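You operate a simulated robot arm through the tools that you are given. There is no shell and no other tool.

You are at the controls of a simulated robot arm. One attempt, no reset.

TASK
Test the limit switch: run the head forward until LIMIT shows, then back it off to 900 mm.
Fine: free the brake, hands clear of the head, then jog; brake on and drive stopped after.

Only the result counts: the job must be done as asked and must still hold three seconds after the hand-in. Knocking over, shifting, dropping, spilling or breaking anything else fails it.

THE ROBOT
A 6-joint arm with a two-finger gripper, fixed in place. Base frame: the origin is on the floor under the middle of its stand, x ahead of it, y to its left, z up. Units: mm, degrees, N and s.
It reaches about 1298 mm from its shoulder. Its first joint turns from -149.0 to 149.0 degrees. Payload 1.57 kg.
The tool frame sits at the grasp point between the pads (the TCP): z along the fingers, y along the line on which they close. The tips reach 21 mm beyond it. The gripper opens to 70 mm; its body begins 50 mm behind the TCP.
Orientation is told as [roll, pitch, yaw] about the base's x, y, z axes, in that order, counted from this pose: with the fingers straight down and closing along the base's y, the tool's x points along the base's -x, its y along +y and its z along -z.

THE INTERFACE
- The arm moves only by the tool step_arm. Its argument "targets" is a list of rows, each a list of 3 entries, a list of its own where there are three numbers: the gripper command, from -1 (shut) to 1 (fully open), values between in proportion, then the shift along the base's x, y, z in m, then the turn, a rotation vector about the base's x, y, z in rad. In form: [[claw, [dx, dy, dz], [wx, wy, wz]], ...]. A call has 1 to 20 rows; each row shifts and turns the commanded pose from where the row before left it. Each row takes 0.2 s and may step no farther than 50 mm and 8.6 degrees from the row before; otherwise, or with a gripper value out of range, the whole call is refused. A pose out of reach is approached as far as the arm can. The call stops where the force on the tool passes 40 N (or 10 N more than at its start, if that is more) or the arm is blocked; 0.2 s more then pass. The fingers move at their own pace (about 103.7 mm/s each) and stop on an object; they squeeze with about 30 N. The grip force told is the motor's: it shows also when the fingers shut on nothing. Time passes only in rows, and 0.2 s behind the last, so rows that do not move let the fingers close. The reply holds the time, the measured pose of the TCP, the force on the tool along the base axes, the opening and the grip force, in the units named above and with some noise, with the torque about the TCP (base axes, N m) and any sound that the robot's microphone picked up, and new pictures: "show" is both (left out), scene, wrist or none.
- Cameras (640 x 400 px; columns grow to the right, rows downward): "scene" is fixed at [220.2, 648.1, 1629.9]; the picture's right is [-0.62, -0.79, 0.00], its down [-0.78, 0.61, -0.14] and it looks along [0.11, -0.09, -0.99] (base axes); focal length 214 px, centre (320, 200). "wrist" rides on the gripper at [79, 4, -81] in the tool frame; the picture's right is [-0.05, 1.00, 0.00], its down [-0.67, -0.04, -0.75] and it looks along [-0.74, -0.04, 0.67] (tool axes); focal length 256 px, centre (320, 200). There is no depth. A picture from a camera that has moved, and an enlarged one, comes with that camera's place and axes in the base frame and with its lens.
- raise_lower(by): slides the trunk up (or, below 0, down) by that many mm; the arm rides with it, the base frame stays. It gives what a move gives, with no picture.
- zoom(camera, box): a new picture of the part [left, top, right, bottom] of that camera's present view, enlarged. The clock stands still meanwhile.
- finish_job(): hands the job in; it is judged then, once.

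Nothing tells you positions but the pictures and the camera data. Unless the task says otherwise, let go and move clear before handing in.

The tools are called after "Emit:" as a command line: name --argument value ..., lists and objects as JSON in quotes. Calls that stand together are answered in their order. step_arm: Moves the arm, as the interface text tells. Its arguments: {"type":"object","properties":{"targets":{"type":"array","items":{"type":"array"}},"show":{"type":"string","enum":["both","scene","wrist","none"]}},"required":["targets"]} The other tools are called the same way: raise_lower (by) moves the trunk up or down; zoom (camera, box) takes an enlarged picture of a part of a camera's view; finish_job () hands the job in.

At the start:

```text
clock: 0.0
ee_pos: [75.8, 545.9, 1261.3]
tcp_rot: [0.0, 0.0, 0.0]
ft_force: [-0.1, -0.7, 1.4]
torque: [0.02, 0.0, -0.02]
finger_gap: 70.1
gripper_force: 0.1
trunk travel left (down, up): [-943.0, 27.0]
```

scene: 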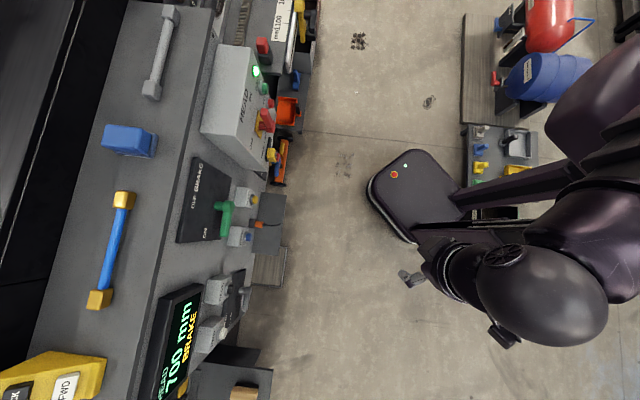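
wrist: 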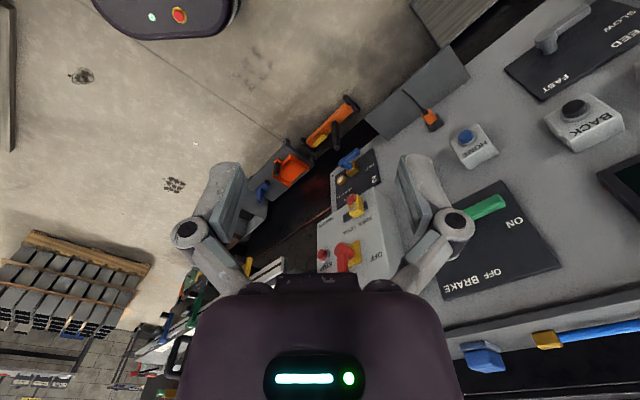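

I see a machine console with a display (700 mm, BRAKE), a brake lever (green, at ON), a feed selector, BACK/HOME buttons and a yellow pendant. I'll enlarge the pictures before moving.

Emit:
zoom --camera "scene" --box '[160, 150, 320, 250]'

Emit:
zoom --camera "scene" --box '[0, 240, 280, 400]'

Emit:
zoom --camera "scene" --box '[180, 0, 340, 200]'

Emit:
zoom --camera "wrist" --box '[420, 0, 640, 150]'

Emit:
zoom --camera "wrist" --box '[240, 80, 420, 290]'

Emit:
zoom --camera "wrist" --box '[420, 100, 640, 300]'

```text
4.00 times, centred on (240, 200) of scene
camera zoom: at [220.2, 648.1, 1629.9], right [-0.62, -0.79, 0.0], down [-0.78, 0.61, -0.14], along [0.11, -0.09, -0.99], focal length 858 px, centre (640, 200)
```

zoom: 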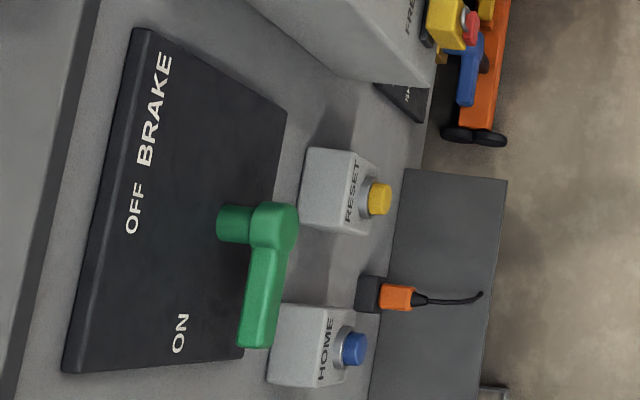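

```text
2.29 times, centred on (140, 320) of scene
camera zoom: at [220.2, 648.1, 1629.9], right [-0.62, -0.79, 0.0], down [-0.78, 0.61, -0.14], along [0.11, -0.09, -0.99], focal length 490 px, centre (731, -74)
```

zoom: 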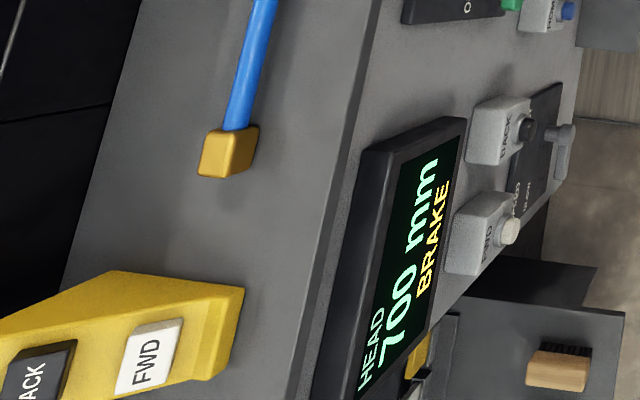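

```text
2.00 times, centred on (260, 100) of scene
camera zoom: at [220.2, 648.1, 1629.9], right [-0.62, -0.79, 0.0], down [-0.78, 0.61, -0.14], along [0.11, -0.09, -0.99], focal length 429 px, centre (440, 400)
```

zoom: 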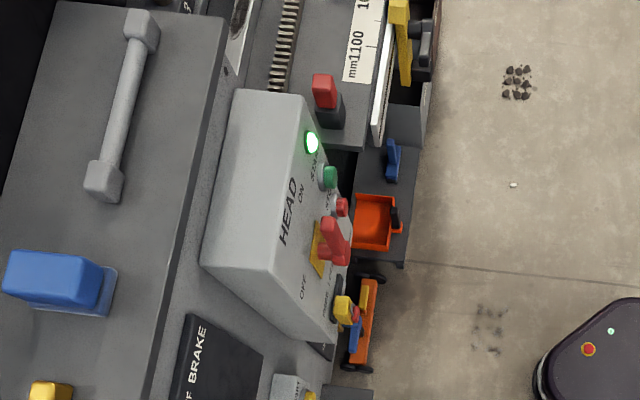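

```text
2.67 times, centred on (530, 75) of wrist
camera zoom: at [-3.8, 549.7, 1342.7], right [0.05, 1.0, 0.0], down [0.67, -0.04, 0.75], along [0.74, -0.04, -0.67], focal length 683 px, centre (-240, 533)
```

zoom: 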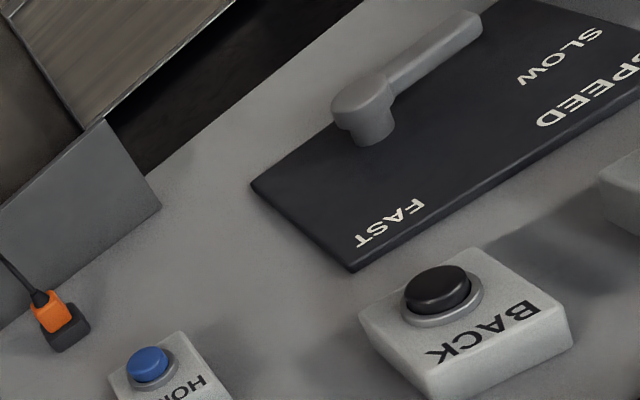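

```text
1.90 times, centred on (330, 185) of wrist
camera zoom: at [-3.8, 549.7, 1342.7], right [0.05, 1.0, 0.0], down [0.67, -0.04, 0.75], along [0.74, -0.04, -0.67], focal length 488 px, centre (301, 229)
```

zoom: 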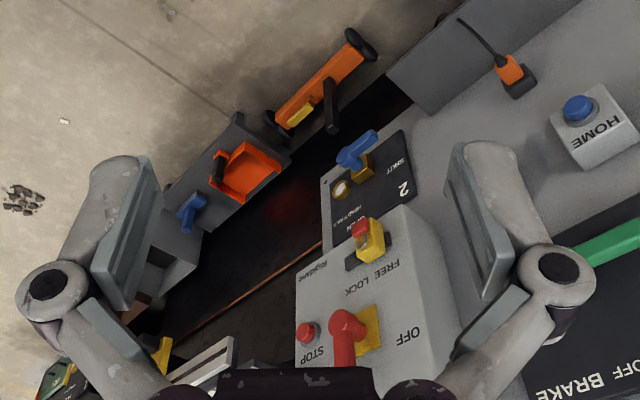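

```text
2.00 times, centred on (530, 200) of wrist
camera zoom: at [-3.8, 549.7, 1342.7], right [0.05, 1.0, 0.0], down [0.67, -0.04, 0.75], along [0.74, -0.04, -0.67], focal length 512 px, centre (-100, 200)
```

zoom: 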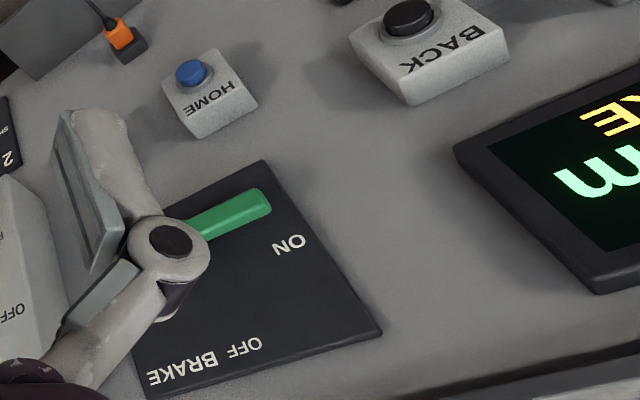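

The brake plate appears to sit on a vertical wall running at 45°, facing the robot, with the lever pointing left (ON). I'll turn the wrist 45° so that its camera faces the wall squarely.

Emit:
step_arm --targets '[[-1, [0, 0, 0], [0, 0, 0.131]], [-1, [0, 0, 0], [0, 0, 0.131]], [-1, [0, 0, 0], [0, 0, 0.131]], [-1, [0, 0, 0], [0, 0, 0.131]], [-1, [0, 0, 0], [0, 0, 0.131]], [-1, [0, 0, 0], [0, 0, 0.1304]]]'

```text
clock: 1.4
ee_pos: [76.2, 545.3, 1261.5]
tcp_rot: [0.0, 0.1, 45.3]
ft_force: [0.2, -0.6, 0.4]
torque: [-0.01, 0.01, 0.0]
finger_gap: 0.0
gripper_force: 28.3
trunk travel left (down, up): [-943.0, 27.0]
camera wrist: at [16.5, 492.1, 1342.7], right [-0.67, 0.74, 0.0], down [0.49, 0.45, 0.74], along [0.55, 0.5, -0.67], focal length 256 px, centre (320, 200)
```

scene: 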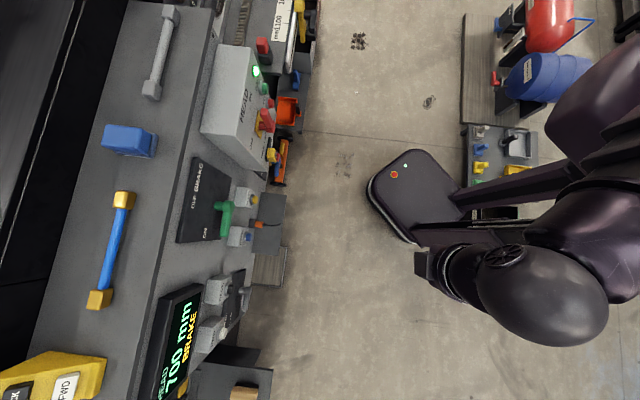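
wrist: 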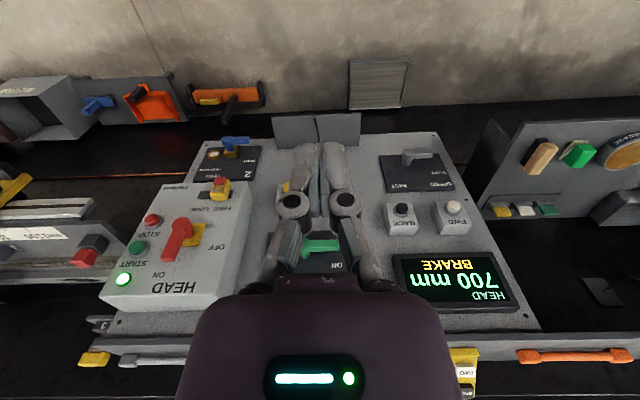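

Now I see the whole wall panel upside down: HEAD switch box on its right side, brake lever in the middle, and display, FWD/BACK and SPEED on its left. I'll enlarge each.

Emit:
zoom --camera "wrist" --box '[90, 170, 250, 320]'

Emit:
zoom --camera "wrist" --box '[180, 125, 300, 200]'

Emit:
zoom --camera "wrist" --box '[360, 130, 520, 320]'

Emit:
zoom --camera "wrist" --box '[0, 170, 120, 290]'

Emit:
zoom --camera "wrist" --box '[400, 300, 560, 400]'

Emit:
zoom --camera "wrist" --box '[260, 130, 380, 290]'

```text
2.67 times, centred on (170, 245) of wrist
camera zoom: at [16.5, 492.1, 1342.7], right [-0.67, 0.74, 0.0], down [0.49, 0.45, 0.74], along [0.55, 0.5, -0.67], focal length 683 px, centre (720, 80)
```

zoom: 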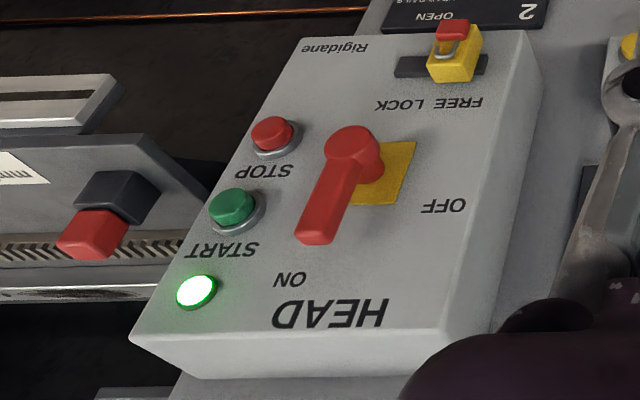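

```text
5.33 times, centred on (240, 162) of wrist
camera zoom: at [16.5, 492.1, 1342.7], right [-0.67, 0.74, 0.0], down [0.49, 0.45, 0.74], along [0.55, 0.5, -0.67], focal length 1365 px, centre (747, 400)
```

zoom: 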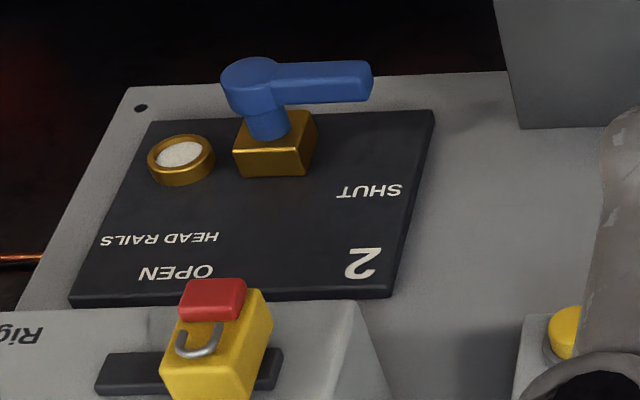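

```text
2.11 times, centred on (440, 225) of wrist
camera zoom: at [16.5, 492.1, 1342.7], right [-0.67, 0.74, 0.0], down [0.49, 0.45, 0.74], along [0.55, 0.5, -0.67], focal length 539 px, centre (67, 147)
```

zoom: 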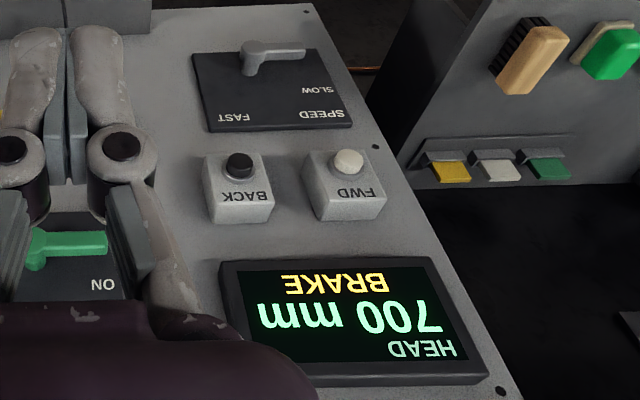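

```text
3.33 times, centred on (60, 230) of wrist
camera zoom: at [16.5, 492.1, 1342.7], right [-0.67, 0.74, 0.0], down [0.49, 0.45, 0.74], along [0.55, 0.5, -0.67], focal length 853 px, centre (1187, 100)
```

zoom: 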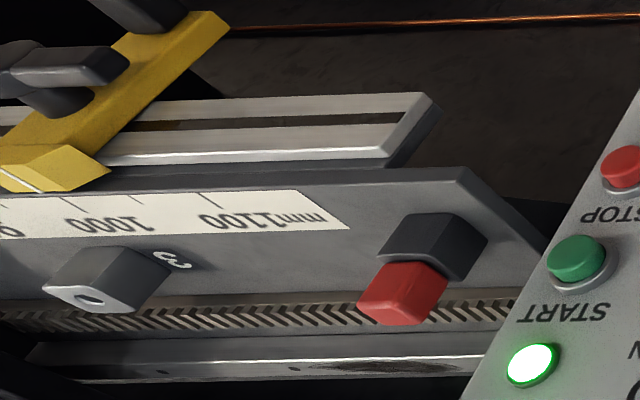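

```text
4.00 times, centred on (480, 350) of wrist
camera zoom: at [16.5, 492.1, 1342.7], right [-0.67, 0.74, 0.0], down [0.49, 0.45, 0.74], along [0.55, 0.5, -0.67], focal length 1024 px, centre (-320, -400)
```

zoom: 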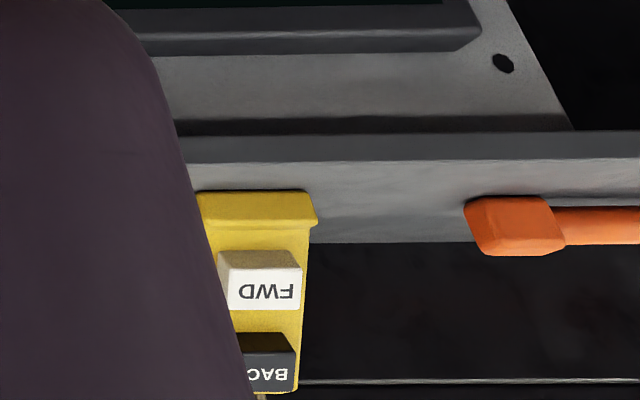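

```text
2.50 times, centred on (320, 210) of wrist
camera zoom: at [16.5, 492.1, 1342.7], right [-0.67, 0.74, 0.0], down [0.49, 0.45, 0.74], along [0.55, 0.5, -0.67], focal length 640 px, centre (320, 175)
```

zoom: 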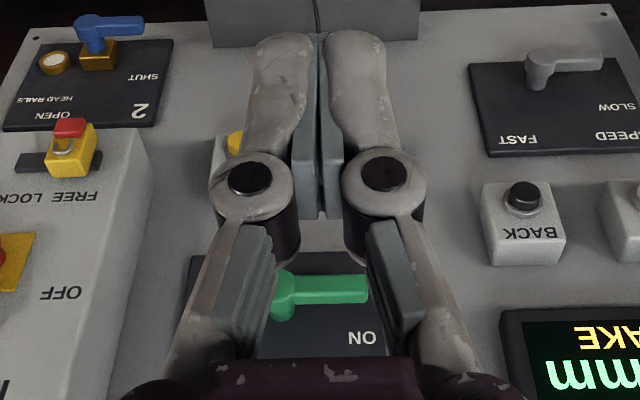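

The drive light is lit green, the isolator is ON, the lock slider is at FREE, SPEED is at SLOW, and FWD/BACK are push buttons. Before touching anything I'll slide right, well away from the wall, to look at the rail and head.

Emit:
step_arm --targets '[[-1, [0.035, -0.035, 0], [0, 0, 0]], [-1, [0.035, -0.035, 0], [0, 0, 0]], [-1, [0.035, -0.035, 0], [0, 0, 0]], [-1, [0.035, -0.035, 0], [0, 0, 0]], [-1, [0.035, -0.035, 0], [0, 0, 0]], [-1, [0.035, -0.035, 0], [0, 0, 0]]]'

```text
clock: 2.8
ee_pos: [317.6, 407.5, 1261.8]
tcp_rot: [0.0, 0.1, 45.1]
ft_force: [0.1, -0.4, 0.3]
torque: [-0.02, 0.02, -0.01]
finger_gap: 0.0
gripper_force: 27.9
out of reach, approached as far as the arm can: row 2, 3, 4, 5, 6
trunk travel left (down, up): [-943.0, 27.0]
camera wrist: at [259.2, 354.2, 1342.9], right [-0.67, 0.74, 0.0], down [0.5, 0.45, 0.74], along [0.55, 0.5, -0.67], focal length 256 px, centre (320, 200)
```

scene: 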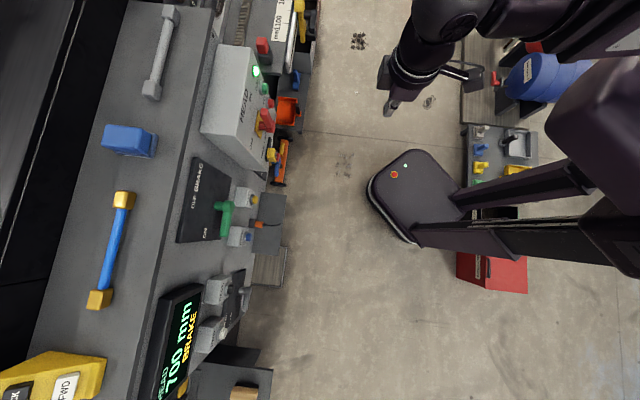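
wrist: 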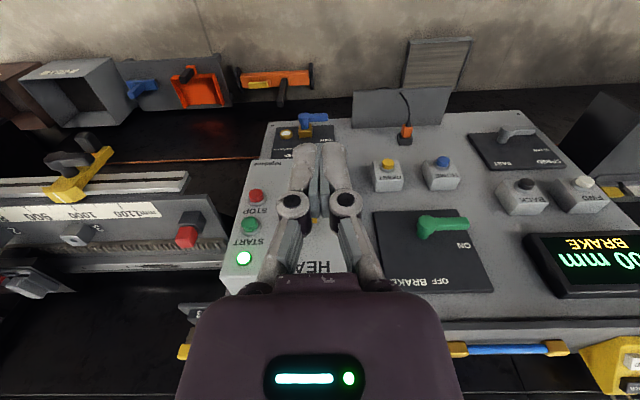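

The arm hit its inner reach limit but gives a good view. Looking at the rail and limit region in detail.

Emit:
zoom --camera "wrist" --box '[0, 120, 240, 300]'

Emit:
zoom --camera "wrist" --box '[340, 110, 640, 300]'

Emit:
zoom --camera "wrist" --box '[440, 300, 640, 400]'

```text
2.22 times, centred on (120, 210) of wrist
camera zoom: at [259.2, 354.2, 1342.9], right [-0.67, 0.74, 0.0], down [0.5, 0.45, 0.74], along [0.55, 0.5, -0.67], focal length 569 px, centre (764, 178)
```

zoom: 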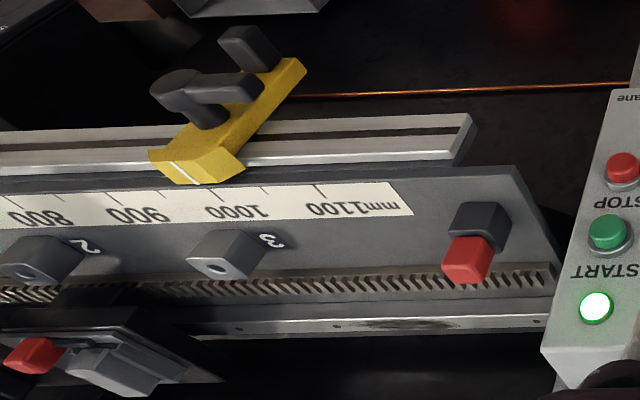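

```text
2.11 times, centred on (490, 205) of wrist
camera zoom: at [259.2, 354.2, 1342.9], right [-0.67, 0.74, 0.0], down [0.5, 0.45, 0.74], along [0.55, 0.5, -0.67], focal length 539 px, centre (-38, 190)
```

zoom: 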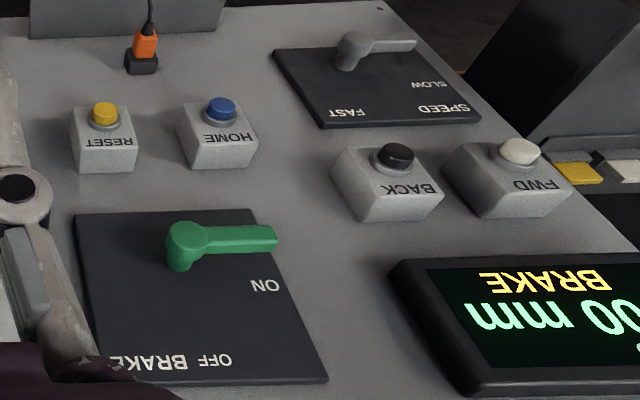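

```text
3.20 times, centred on (540, 350) of wrist
camera zoom: at [259.2, 354.2, 1342.9], right [-0.67, 0.74, 0.0], down [0.5, 0.45, 0.74], along [0.55, 0.5, -0.67], focal length 819 px, centre (-384, -280)
```

zoom: 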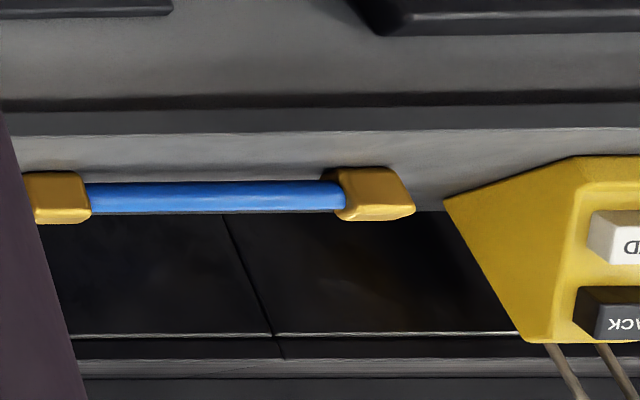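

The head carriage is on the rail to the right, its limit switch (red) is near the panel end of the rail, and the FWD and BACK caps work out at about (153,1068,923) and (246,981,919). I'll go to open space in front of the brake plate before turning the gripper level.

Emit:
step_arm --targets '[[-1, [-0.012, 0.045, 0], [0, 0, 0]], [-1, [-0.012, 0.045, 0], [0, 0, 0]], [-1, [-0.012, 0.045, 0], [0, 0, 0]], [-1, [-0.012, 0.045, 0], [0, 0, 0]], [-1, [-0.012, 0.045, 0], [0, 0, 0]], [-1, [-0.012, 0.045, 0], [0, 0, 0]]]' --show "scene"

```text
clock: 4.2
ee_pos: [244.2, 681.0, 1261.5]
tcp_rot: [-0.1, 0.0, 45.0]
ft_force: [-1.0, 0.7, -0.1]
torque: [-0.02, -0.02, 0.05]
finger_gap: 0.1
gripper_force: 28.7
trunk travel left (down, up): [-943.0, 27.0]
```

scene: 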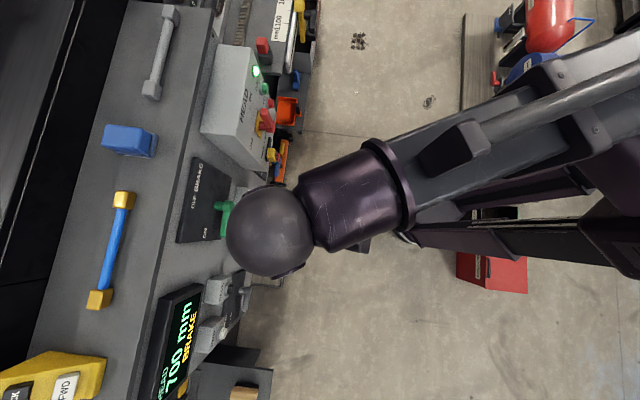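

The arm is in front of the plate with clear space. Now I turn the gripper level so the fingers point at the wall, staying at this spot.

Emit:
step_arm --targets '[[-1, [0, 0, 0], [0.10097, -0.10097, 0]], [-1, [0, 0, 0], [0.10097, -0.10097, 0]], [-1, [0, 0, 0], [0.10097, -0.10097, 0]], [-1, [0, 0, 0], [0.10097, -0.10097, 0]], [-1, [0, 0, 0], [0.10097, -0.10097, 0]], [-1, [0, 0, 0], [0.10097, -0.10097, 0]], [-1, [0, 0, 0], [0.10097, -0.10097, 0]], [-1, [0, 0, 0], [0.10097, -0.10097, 0]], [-1, [0, 0, 0], [0.10097, -0.10097, 0]], [-1, [0, 0, 0], [0.10097, -0.10097, 0]], [-1, [0, 0, 0], [0.10097, -0.10097, 0]]]'

```text
clock: 6.6
ee_pos: [243.9, 678.9, 1448.1]
tcp_rot: [169.1, -89.9, -124.0]
ft_force: [-0.2, 0.2, 0.1]
torque: [0.02, -0.04, -0.02]
finger_gap: 0.0
gripper_force: 28.8
out of reach, approached as far as the arm can: row 2, 3, 4, 5, 6, 7, 8, 9, 10, 11
trunk travel left (down, up): [-943.0, 27.0]
camera wrist: at [184.1, 624.6, 1368.6], right [-0.71, 0.71, 0.05], down [-0.5, -0.55, 0.66], along [0.5, 0.44, 0.75], focal length 256 px, centre (320, 200)
```

scene: 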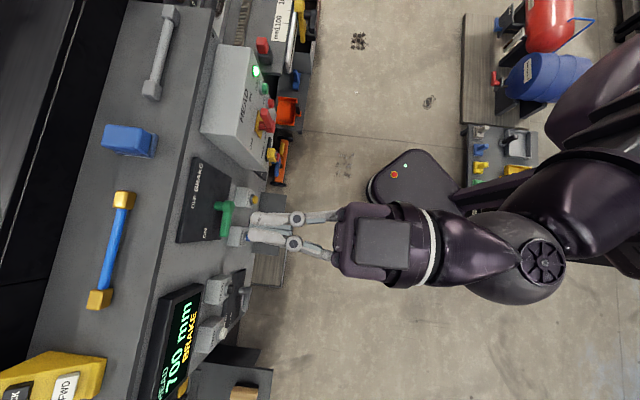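
wrist: 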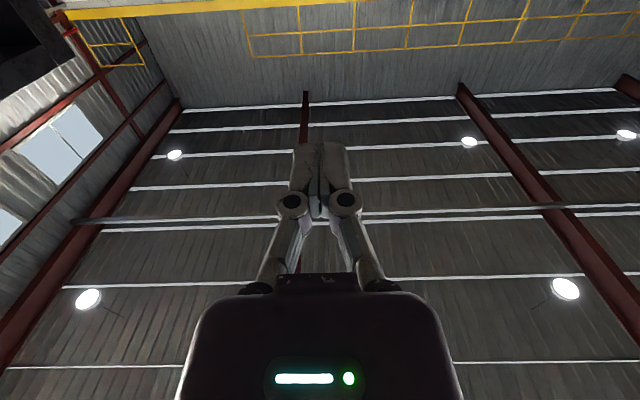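

Level pose needs the trunk lower; everything between the robot and the wall at this distance is clear. I'll lower the trunk so the gripper sits at panel height.

Emit:
raise_lower --by -540

Emit:
step_arm --targets '[[-1, [0, 0, 0], [0, 0, 0]]]'

```text
refused: -540 is not a number from -400 to 400
```

```text
clock: 7.0
ee_pos: [243.8, 677.9, 1449.3]
tcp_rot: [-161.5, -89.9, -153.5]
ft_force: [-0.8, 0.4, 1.0]
torque: [-0.05, 0.03, 0.03]
finger_gap: 0.0
gripper_force: 29.0
trunk travel left (down, up): [-943.0, 27.0]
camera wrist: at [184.2, 624.6, 1368.4], right [-0.71, 0.71, 0.05], down [-0.5, -0.55, 0.67], along [0.5, 0.44, 0.74], focal length 256 px, centre (320, 200)
```

scene: 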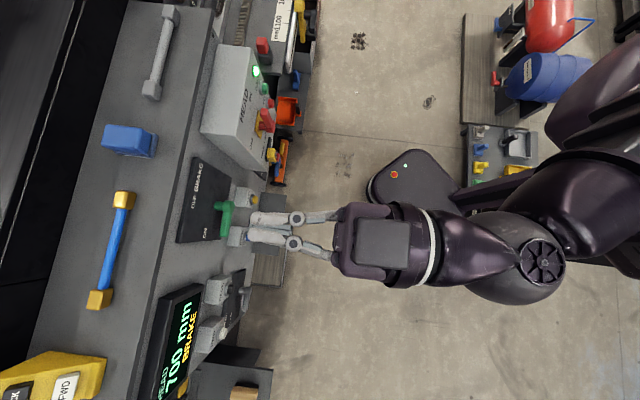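
wrist: 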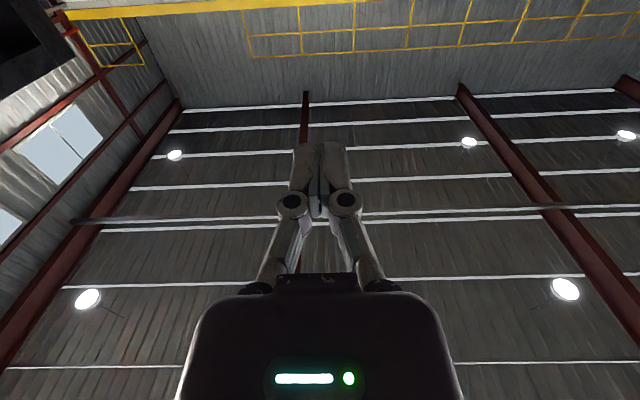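

The trunk moves at most 400 mm a call, so I'll go down in two stages, starting with 300 mm and checking the reply.

Emit:
raise_lower --by -300

```text
clock: 10.0
ee_pos: [245.4, 679.1, 1147.5]
tcp_rot: [-133.2, -90.0, 178.1]
ft_force: [-0.1, 0.2, -0.6]
torque: [0.01, 0.01, 0.04]
finger_gap: 0.0
gripper_force: 28.2
trunk travel left (down, up): [-643.0, 327.0]
```

The gripper is level at z≈1147 in front of the wall. One more stage down.

Emit:
raise_lower --by -220

Emit:
step_arm --targets '[[-1, [0, 0, 0], [0, 0, 0]]]'

```text
clock: 12.3
ee_pos: [244.2, 678.6, 928.2]
tcp_rot: [-133.0, -90.0, 178.0]
ft_force: [-0.4, -0.3, 0.1]
torque: [0.02, 0.0, 0.01]
finger_gap: 0.2
gripper_force: 27.7
trunk travel left (down, up): [-423.0, 547.0]
```

```text
clock: 12.7
ee_pos: [245.4, 678.4, 928.8]
tcp_rot: [-129.6, -90.0, 174.6]
ft_force: [-0.6, 1.1, 0.2]
torque: [0.0, -0.01, -0.01]
finger_gap: 0.0
gripper_force: 28.5
trunk travel left (down, up): [-423.0, 547.0]
camera wrist: at [184.4, 624.5, 848.4], right [-0.71, 0.71, 0.05], down [-0.5, -0.55, 0.67], along [0.5, 0.44, 0.74], focal length 256 px, centre (320, 200)
```

scene: 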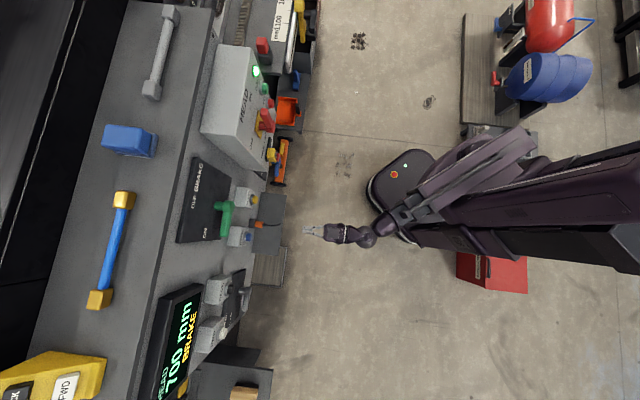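
wrist: 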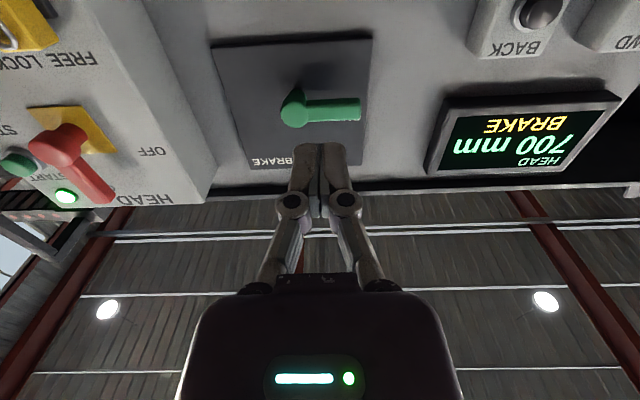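

Now the wrist camera sees the display, brake lever and buttons at once. I'll enlarge to fix the lever and button positions.

Emit:
zoom --camera "wrist" --box '[200, 20, 400, 180]'

Emit:
zoom --camera "wrist" --box '[420, 0, 640, 180]'

Emit:
zoom --camera "wrist" --box '[0, 60, 200, 220]'

Emit:
zoom --camera "wrist" --box '[240, 120, 400, 300]'

Emit:
zoom --camera "scene" --box '[180, 180, 420, 330]'

```text
2.50 times, centred on (300, 100) of wrist
camera zoom: at [184.4, 624.5, 848.4], right [-0.71, 0.71, 0.05], down [-0.5, -0.55, 0.67], along [0.5, 0.44, 0.74], focal length 640 px, centre (370, 450)
```

zoom: 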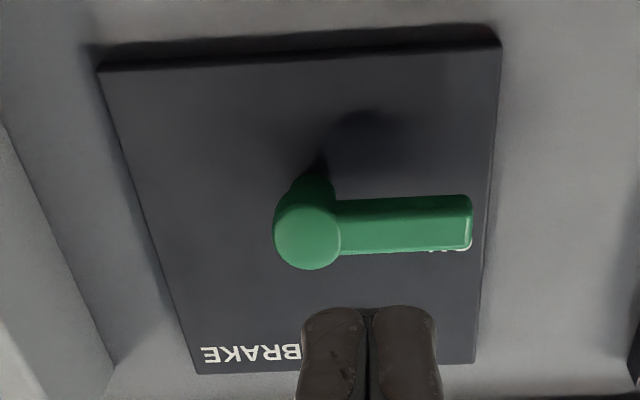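

```text
2.22 times, centred on (530, 90) of wrist
camera zoom: at [184.4, 624.5, 848.4], right [-0.71, 0.71, 0.05], down [-0.5, -0.55, 0.67], along [0.5, 0.44, 0.74], focal length 569 px, centre (-147, 444)
```

zoom: 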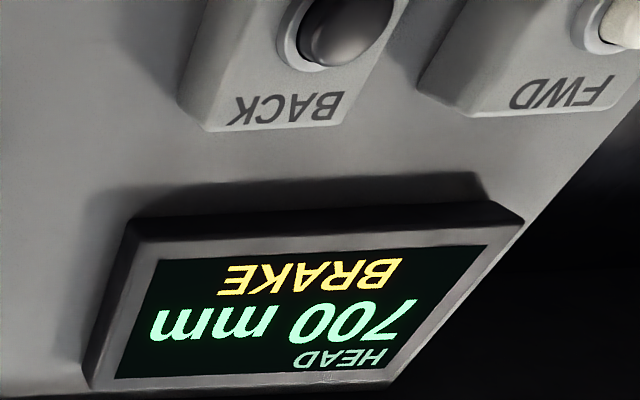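

```text
2.50 times, centred on (100, 140) of wrist
camera zoom: at [184.4, 624.5, 848.4], right [-0.71, 0.71, 0.05], down [-0.5, -0.55, 0.67], along [0.5, 0.44, 0.74], focal length 640 px, centre (870, 350)
```

zoom: 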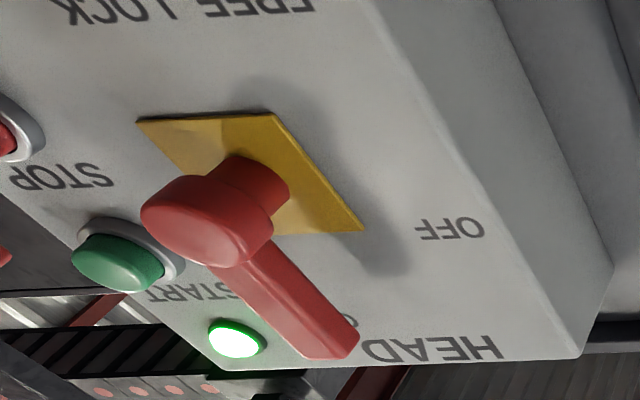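

```text
2.22 times, centred on (320, 210) of wrist
camera zoom: at [184.4, 624.5, 848.4], right [-0.71, 0.71, 0.05], down [-0.5, -0.55, 0.67], along [0.5, 0.44, 0.74], focal length 569 px, centre (320, 178)
```

zoom: 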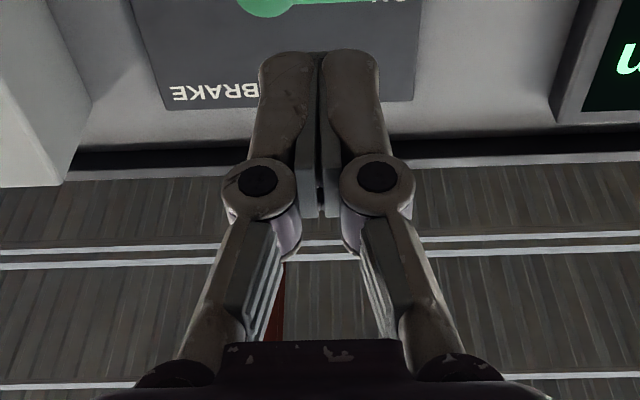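

```text
2.67 times, centred on (300, 255) of scene
camera zoom: at [220.2, 648.1, 1629.9], right [-0.62, -0.79, 0.0], down [-0.78, 0.61, -0.14], along [0.11, -0.09, -0.99], focal length 572 px, centre (373, 53)
```

zoom: 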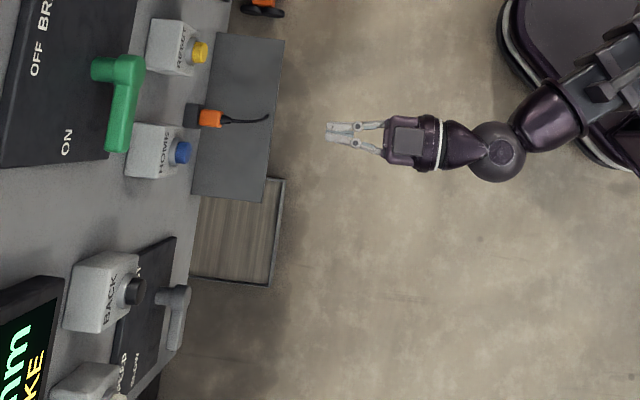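

The brake lever arm runs from its hub near r≈-269 (wall coordinate) to the left tip at r≈-353, z≈1020, 860–885 mm from the robot. I'll bring the shut fingers in just below its outer end.

Emit:
step_arm --targets '[[-1, [0.0074, 0.028, 0.022], [0, 0, 0]], [-1, [0.0074, 0.028, 0.022], [0, 0, 0]], [-1, [0.0283, 0.0283, 0], [0, 0, 0]], [-1, [0.0283, 0.0283, 0], [0, 0, 0]]]'

```text
clock: 13.7
ee_pos: [316.0, 793.3, 929.1]
tcp_rot: [-165.3, -89.9, -149.8]
ft_force: [-0.8, 0.1, -0.2]
torque: [0.0, 0.0, 0.0]
finger_gap: 0.0
gripper_force: 28.2
out of reach, approached as far as the arm can: row 1, 2
trunk travel left (down, up): [-423.0, 547.0]
camera wrist: at [255.7, 738.2, 848.5], right [-0.71, 0.71, 0.05], down [-0.5, -0.55, 0.66], along [0.5, 0.44, 0.75], focal length 256 px, centre (320, 200)
```

scene: 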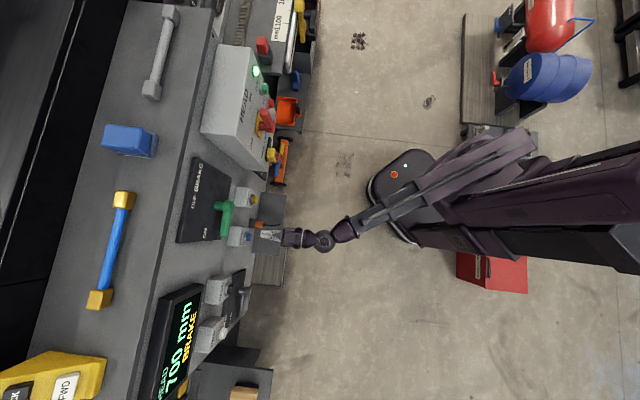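
wrist: 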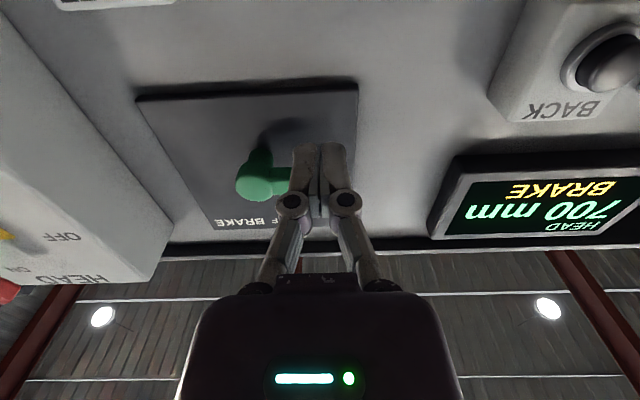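

The sideways and inward moves worked, but the upward part was not reached there. I'm at z≈929, still 50 mm short of the lever; trying to rise here.

Emit:
step_arm --targets '[[-1, [0, 0, 0.02], [0, 0, 0]], [-1, [0, 0, 0.02], [0, 0, 0]]]' --show "scene"

```text
clock: 14.3
ee_pos: [315.2, 792.1, 929.1]
tcp_rot: [-164.3, -90.0, -150.6]
ft_force: [0.1, -0.4, -1.0]
torque: [0.01, 0.01, 0.0]
finger_gap: 0.0
gripper_force: 28.6
out of reach, approached as far as the arm can: row 1, 2
trunk travel left (down, up): [-423.0, 547.0]
```

scene: 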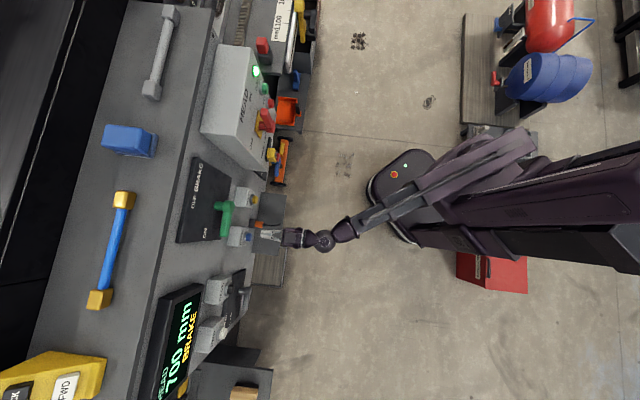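

Rising is refused at this level pose, though sideways and inward moves work. I'll look at the arm itself to understand its posture.

Emit:
zoom --camera "scene" --box '[220, 90, 640, 350]'

Emit:
step_arm --targets '[[-1, [0, 0, -0.02], [0, 0, 0]]]' --show "none"

```text
1.52 times, centred on (430, 220) of scene
camera zoom: at [220.2, 648.1, 1629.9], right [-0.62, -0.79, 0.0], down [-0.78, 0.61, -0.14], along [0.11, -0.09, -0.99], focal length 327 px, centre (152, 170)
```

zoom: 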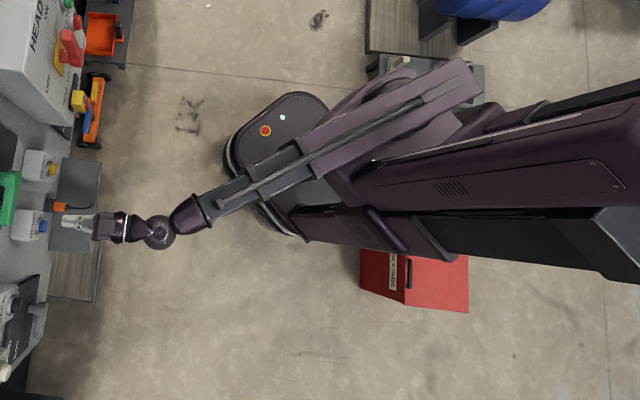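

```text
clock: 14.7
ee_pos: [315.4, 791.7, 928.2]
tcp_rot: [-49.3, -89.8, 94.2]
ft_force: [-0.7, -0.5, 0.6]
torque: [-0.02, 0.04, -0.02]
finger_gap: 0.1
gripper_force: 28.5
out of reach, approached as far as the arm can: row 1
trunk travel left (down, up): [-423.0, 547.0]
```

The arm works in a flat plane, so height comes only from the trunk (or tilting the tool). I'll raise the trunk 52 mm to sit just under the lever, then move in beneath it.

Emit:
raise_lower --by 52

Emit:
step_arm --targets '[[-1, [0.0179, 0.0116, 0], [0, 0, 0]], [-1, [0.0179, 0.0116, 0], [0, 0, 0]]]'

```text
clock: 15.7
ee_pos: [315.1, 791.3, 979.2]
tcp_rot: [-43.2, -89.9, 88.1]
ft_force: [-0.7, 0.6, 0.1]
torque: [-0.03, 0.01, -0.01]
finger_gap: 0.0
gripper_force: 28.9
trunk travel left (down, up): [-475.0, 495.0]
```

```text
clock: 16.3
ee_pos: [351.2, 815.1, 979.4]
tcp_rot: [-26.1, -89.9, 71.1]
ft_force: [0.1, 1.3, -0.5]
torque: [-0.01, 0.0, 0.03]
finger_gap: 0.0
gripper_force: 28.7
trunk travel left (down, up): [-475.0, 495.0]
camera wrist: at [291.1, 761.4, 900.1], right [-0.71, 0.71, 0.05], down [-0.5, -0.55, 0.67], along [0.5, 0.44, 0.74], focal length 256 px, centre (320, 200)
```

scene: 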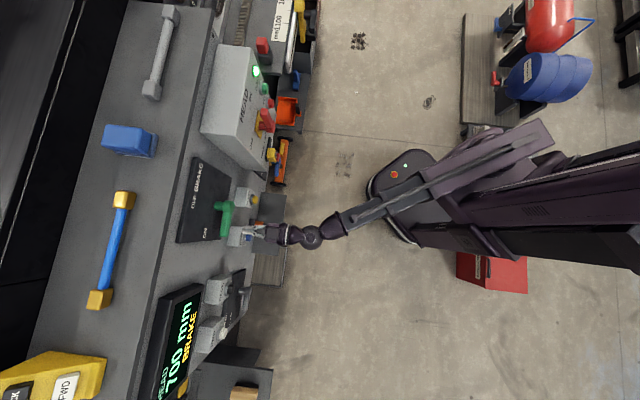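
wrist: 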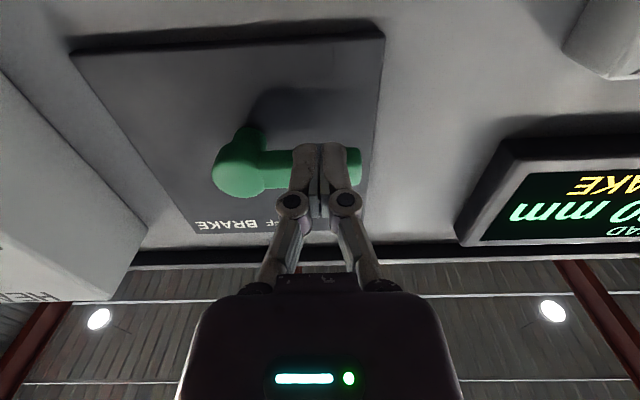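

I'm just below the lever with the tips 846 mm out; lever centre about z≈1018. Moving in so the tips reach behind the lever arm.

Emit:
step_arm --targets '[[-1, [0.0198, 0.0134, 0], [0, 0, 0]], [-1, [0.0198, 0.0134, 0], [0, 0, 0]]]'

```text
clock: 16.9
ee_pos: [391.5, 841.9, 979.4]
tcp_rot: [-85.9, -90.0, 130.9]
ft_force: [-0.1, 0.0, -0.2]
torque: [0.02, 0.02, 0.0]
finger_gap: 0.1
gripper_force: 28.3
trunk travel left (down, up): [-475.0, 495.0]
camera wrist: at [331.5, 788.0, 900.2], right [-0.71, 0.71, 0.05], down [-0.5, -0.55, 0.67], along [0.5, 0.44, 0.74], focal length 256 px, centre (320, 200)
```

scene: 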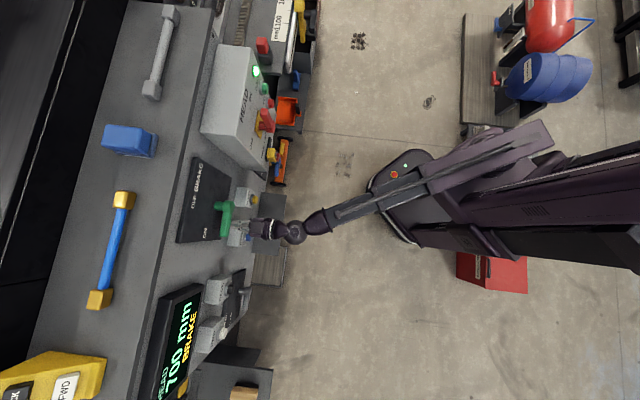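
wrist: 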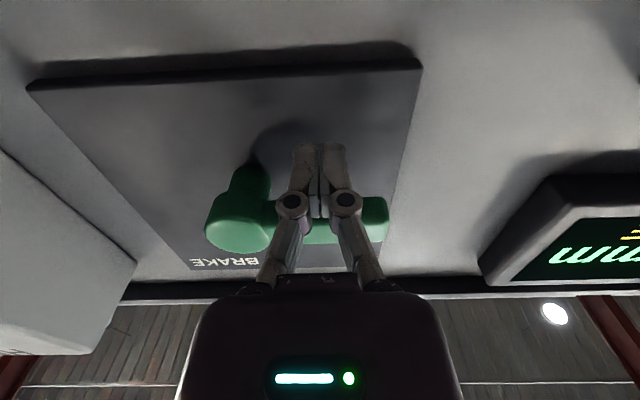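

The tips now reach past the lever and sit under its middle. A quick close look, then I'll lift with the trunk in small steps.

Emit:
zoom --camera "scene" --box '[190, 180, 290, 260]'

Emit:
raise_lower --by 15

Emit:
step_arm --targets '[[-1, [0, 0, 0], [0, 0, 0]]]'

```text
5.00 times, centred on (240, 220) of scene
camera zoom: at [220.2, 648.1, 1629.9], right [-0.62, -0.79, 0.0], down [-0.78, 0.61, -0.14], along [0.11, -0.09, -0.99], focal length 1072 px, centre (720, 100)
```

zoom: 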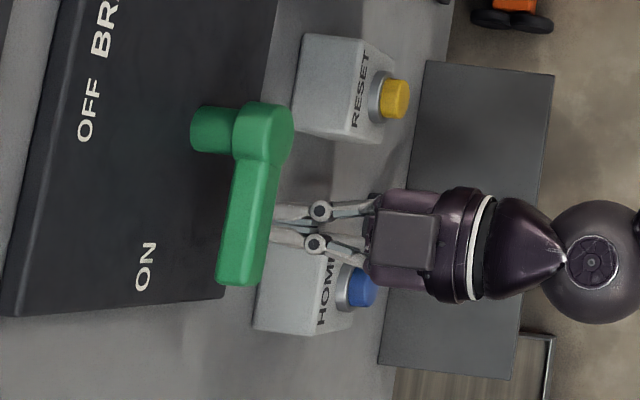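

```text
clock: 17.5
ee_pos: [391.4, 840.8, 995.6]
tcp_rot: [-90.0, -89.9, 135.1]
ft_force: [0.7, -0.1, -0.4]
torque: [0.02, 0.02, 0.03]
finger_gap: 0.0
gripper_force: 28.8
trunk travel left (down, up): [-490.0, 480.0]
```

```text
clock: 17.9
ee_pos: [392.2, 841.4, 994.6]
tcp_rot: [-96.4, -90.1, 141.4]
ft_force: [0.2, 0.5, 0.5]
torque: [0.01, -0.02, 0.0]
finger_gap: 0.1
gripper_force: 28.9
trunk travel left (down, up): [-490.0, 480.0]
camera wrist: at [331.0, 787.7, 915.3], right [-0.71, 0.71, 0.05], down [-0.5, -0.55, 0.67], along [0.5, 0.44, 0.74], focal length 256 px, centre (320, 200)
```

scene: 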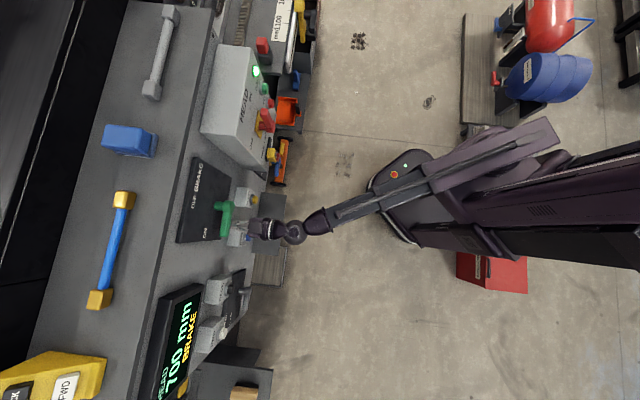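
wrist: 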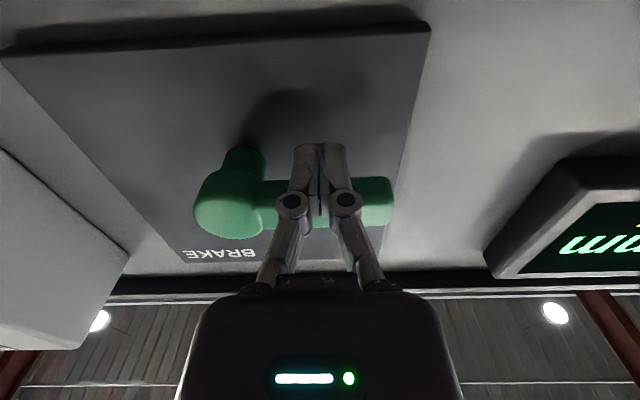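

No contact yet at z≈995. Lifting another 10 mm, watching the force.

Emit:
raise_lower --by 10

Emit:
raise_lower --by 10

Emit:
step_arm --targets '[[-1, [0, 0, 0], [0, 0, 0]]]'

```text
clock: 18.5
ee_pos: [391.2, 841.7, 1004.5]
tcp_rot: [-76.0, -90.0, 121.0]
ft_force: [-2.7, 0.3, -3.0]
torque: [-0.01, 0.02, 0.01]
finger_gap: 0.0
gripper_force: 28.3
trunk travel left (down, up): [-500.0, 470.0]
```

```text
clock: 19.1
ee_pos: [392.0, 842.2, 1015.4]
tcp_rot: [-92.9, -90.0, 137.9]
ft_force: [-1.5, 1.2, -1.5]
torque: [-0.01, 0.01, 0.03]
finger_gap: 0.0
gripper_force: 29.0
trunk travel left (down, up): [-510.0, 460.0]
```

```text
clock: 19.4
ee_pos: [391.0, 843.3, 1015.3]
tcp_rot: [-87.8, -89.9, 132.7]
ft_force: [-0.4, 0.5, -0.7]
torque: [0.0, 0.02, -0.03]
finger_gap: 0.0
gripper_force: 28.8
trunk travel left (down, up): [-510.0, 460.0]
camera wrist: at [331.2, 787.7, 935.2], right [-0.71, 0.71, 0.05], down [-0.5, -0.55, 0.67], along [0.5, 0.44, 0.74], focal length 256 px, centre (320, 200)
```

scene: 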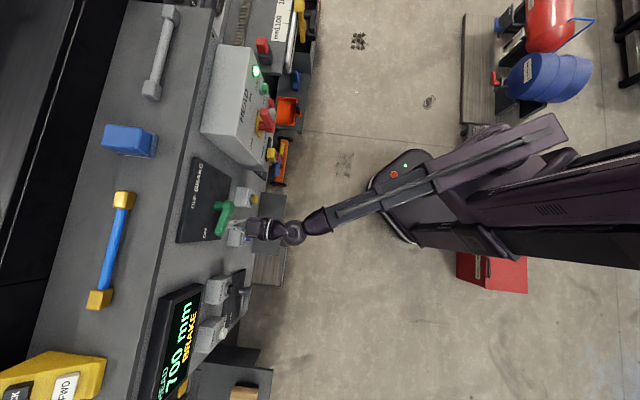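
wrist: 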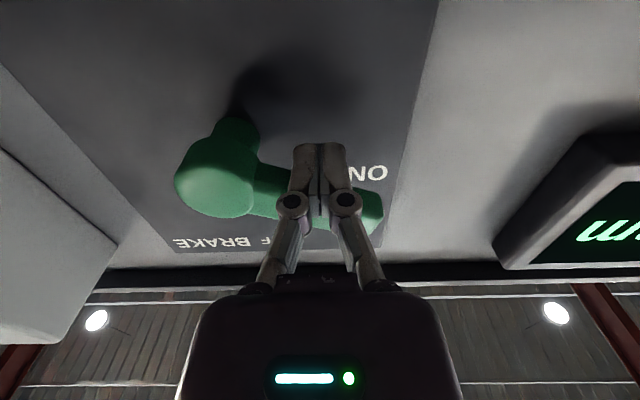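

The lever is turning upward with very light force. Continuing to lift to about z≈1057.

Emit:
raise_lower --by 20

Emit:
raise_lower --by 20

Emit:
step_arm --targets '[[-1, [0, 0, 0], [0, 0, 0]]]'

```text
clock: 20.1
ee_pos: [391.0, 841.4, 1034.9]
tcp_rot: [-98.8, -90.0, 143.8]
ft_force: [0.1, 0.1, 0.2]
torque: [-0.02, 0.0, -0.01]
finger_gap: 0.0
gripper_force: 28.7
trunk travel left (down, up): [-530.0, 440.0]
```

```text
clock: 20.8
ee_pos: [391.6, 841.1, 1055.4]
tcp_rot: [-91.5, -90.0, 136.5]
ft_force: [0.2, 0.0, 0.2]
torque: [0.0, -0.03, 0.01]
finger_gap: 0.0
gripper_force: 28.7
trunk travel left (down, up): [-550.0, 420.0]
```

```text
clock: 21.2
ee_pos: [390.7, 842.9, 1054.9]
tcp_rot: [-96.7, -90.1, 141.7]
ft_force: [-1.1, -0.1, -0.5]
torque: [-0.02, -0.02, 0.03]
finger_gap: 0.0
gripper_force: 29.0
trunk travel left (down, up): [-550.0, 420.0]
camera wrist: at [331.0, 787.7, 975.3], right [-0.71, 0.71, 0.05], down [-0.5, -0.55, 0.67], along [0.5, 0.44, 0.74], focal length 256 px, centre (320, 200)
```

scene: 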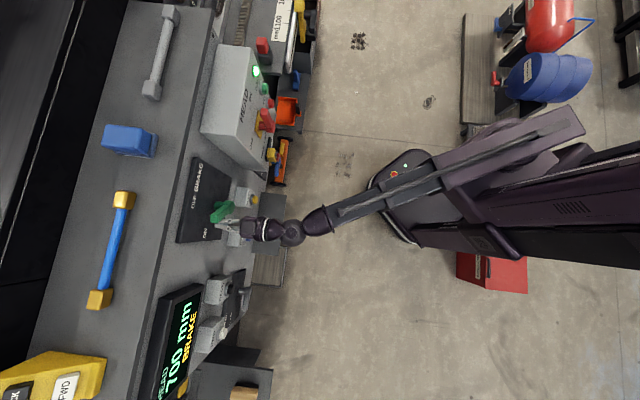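
wrist: 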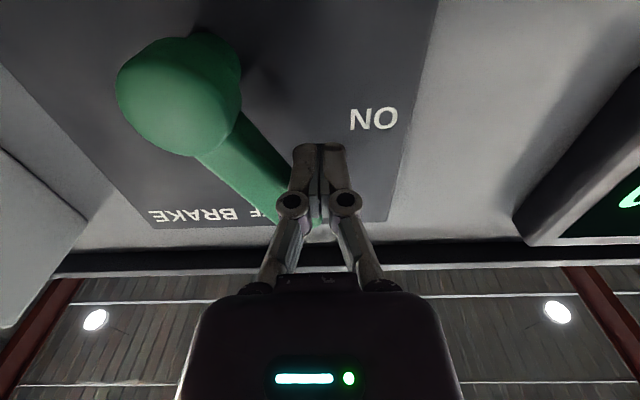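

The lever stands at about 50°. Now I'll push it the rest of the way to the right, toward OFF.

Emit:
step_arm --targets '[[-1, [0.005, -0.005, 0], [0, 0, 0]], [-1, [0.005, -0.005, 0], [0, 0, 0]], [-1, [0.005, -0.005, 0], [0, 0, 0]]]'

```text
clock: 22.0
ee_pos: [407.3, 826.7, 1055.4]
tcp_rot: [-107.0, -90.0, 152.0]
ft_force: [-0.7, 0.3, -0.2]
torque: [0.01, 0.02, -0.01]
finger_gap: 0.0
gripper_force: 28.4
trunk travel left (down, up): [-550.0, 420.0]
camera wrist: at [346.4, 772.3, 975.3], right [-0.71, 0.71, 0.05], down [-0.5, -0.55, 0.67], along [0.5, 0.44, 0.74], focal length 256 px, centre (320, 200)
```

scene: 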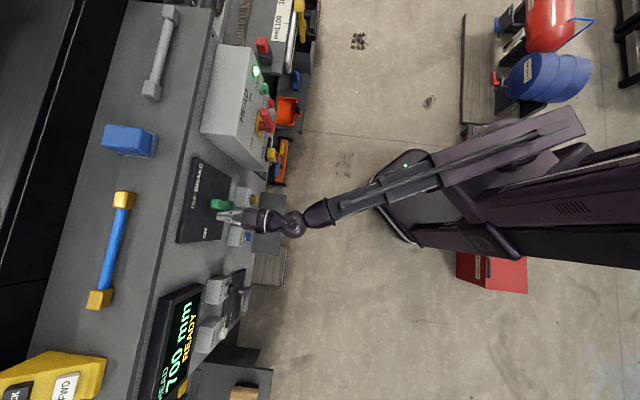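
wrist: 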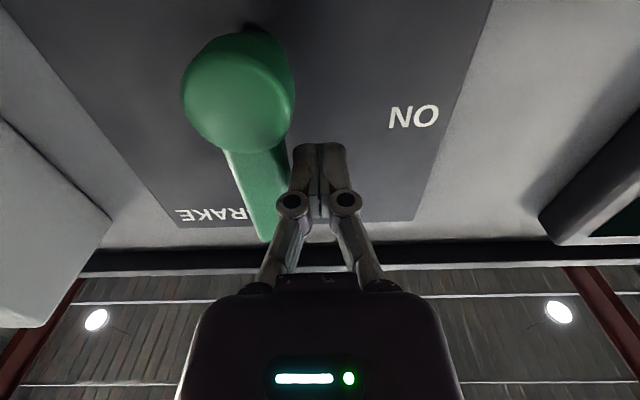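

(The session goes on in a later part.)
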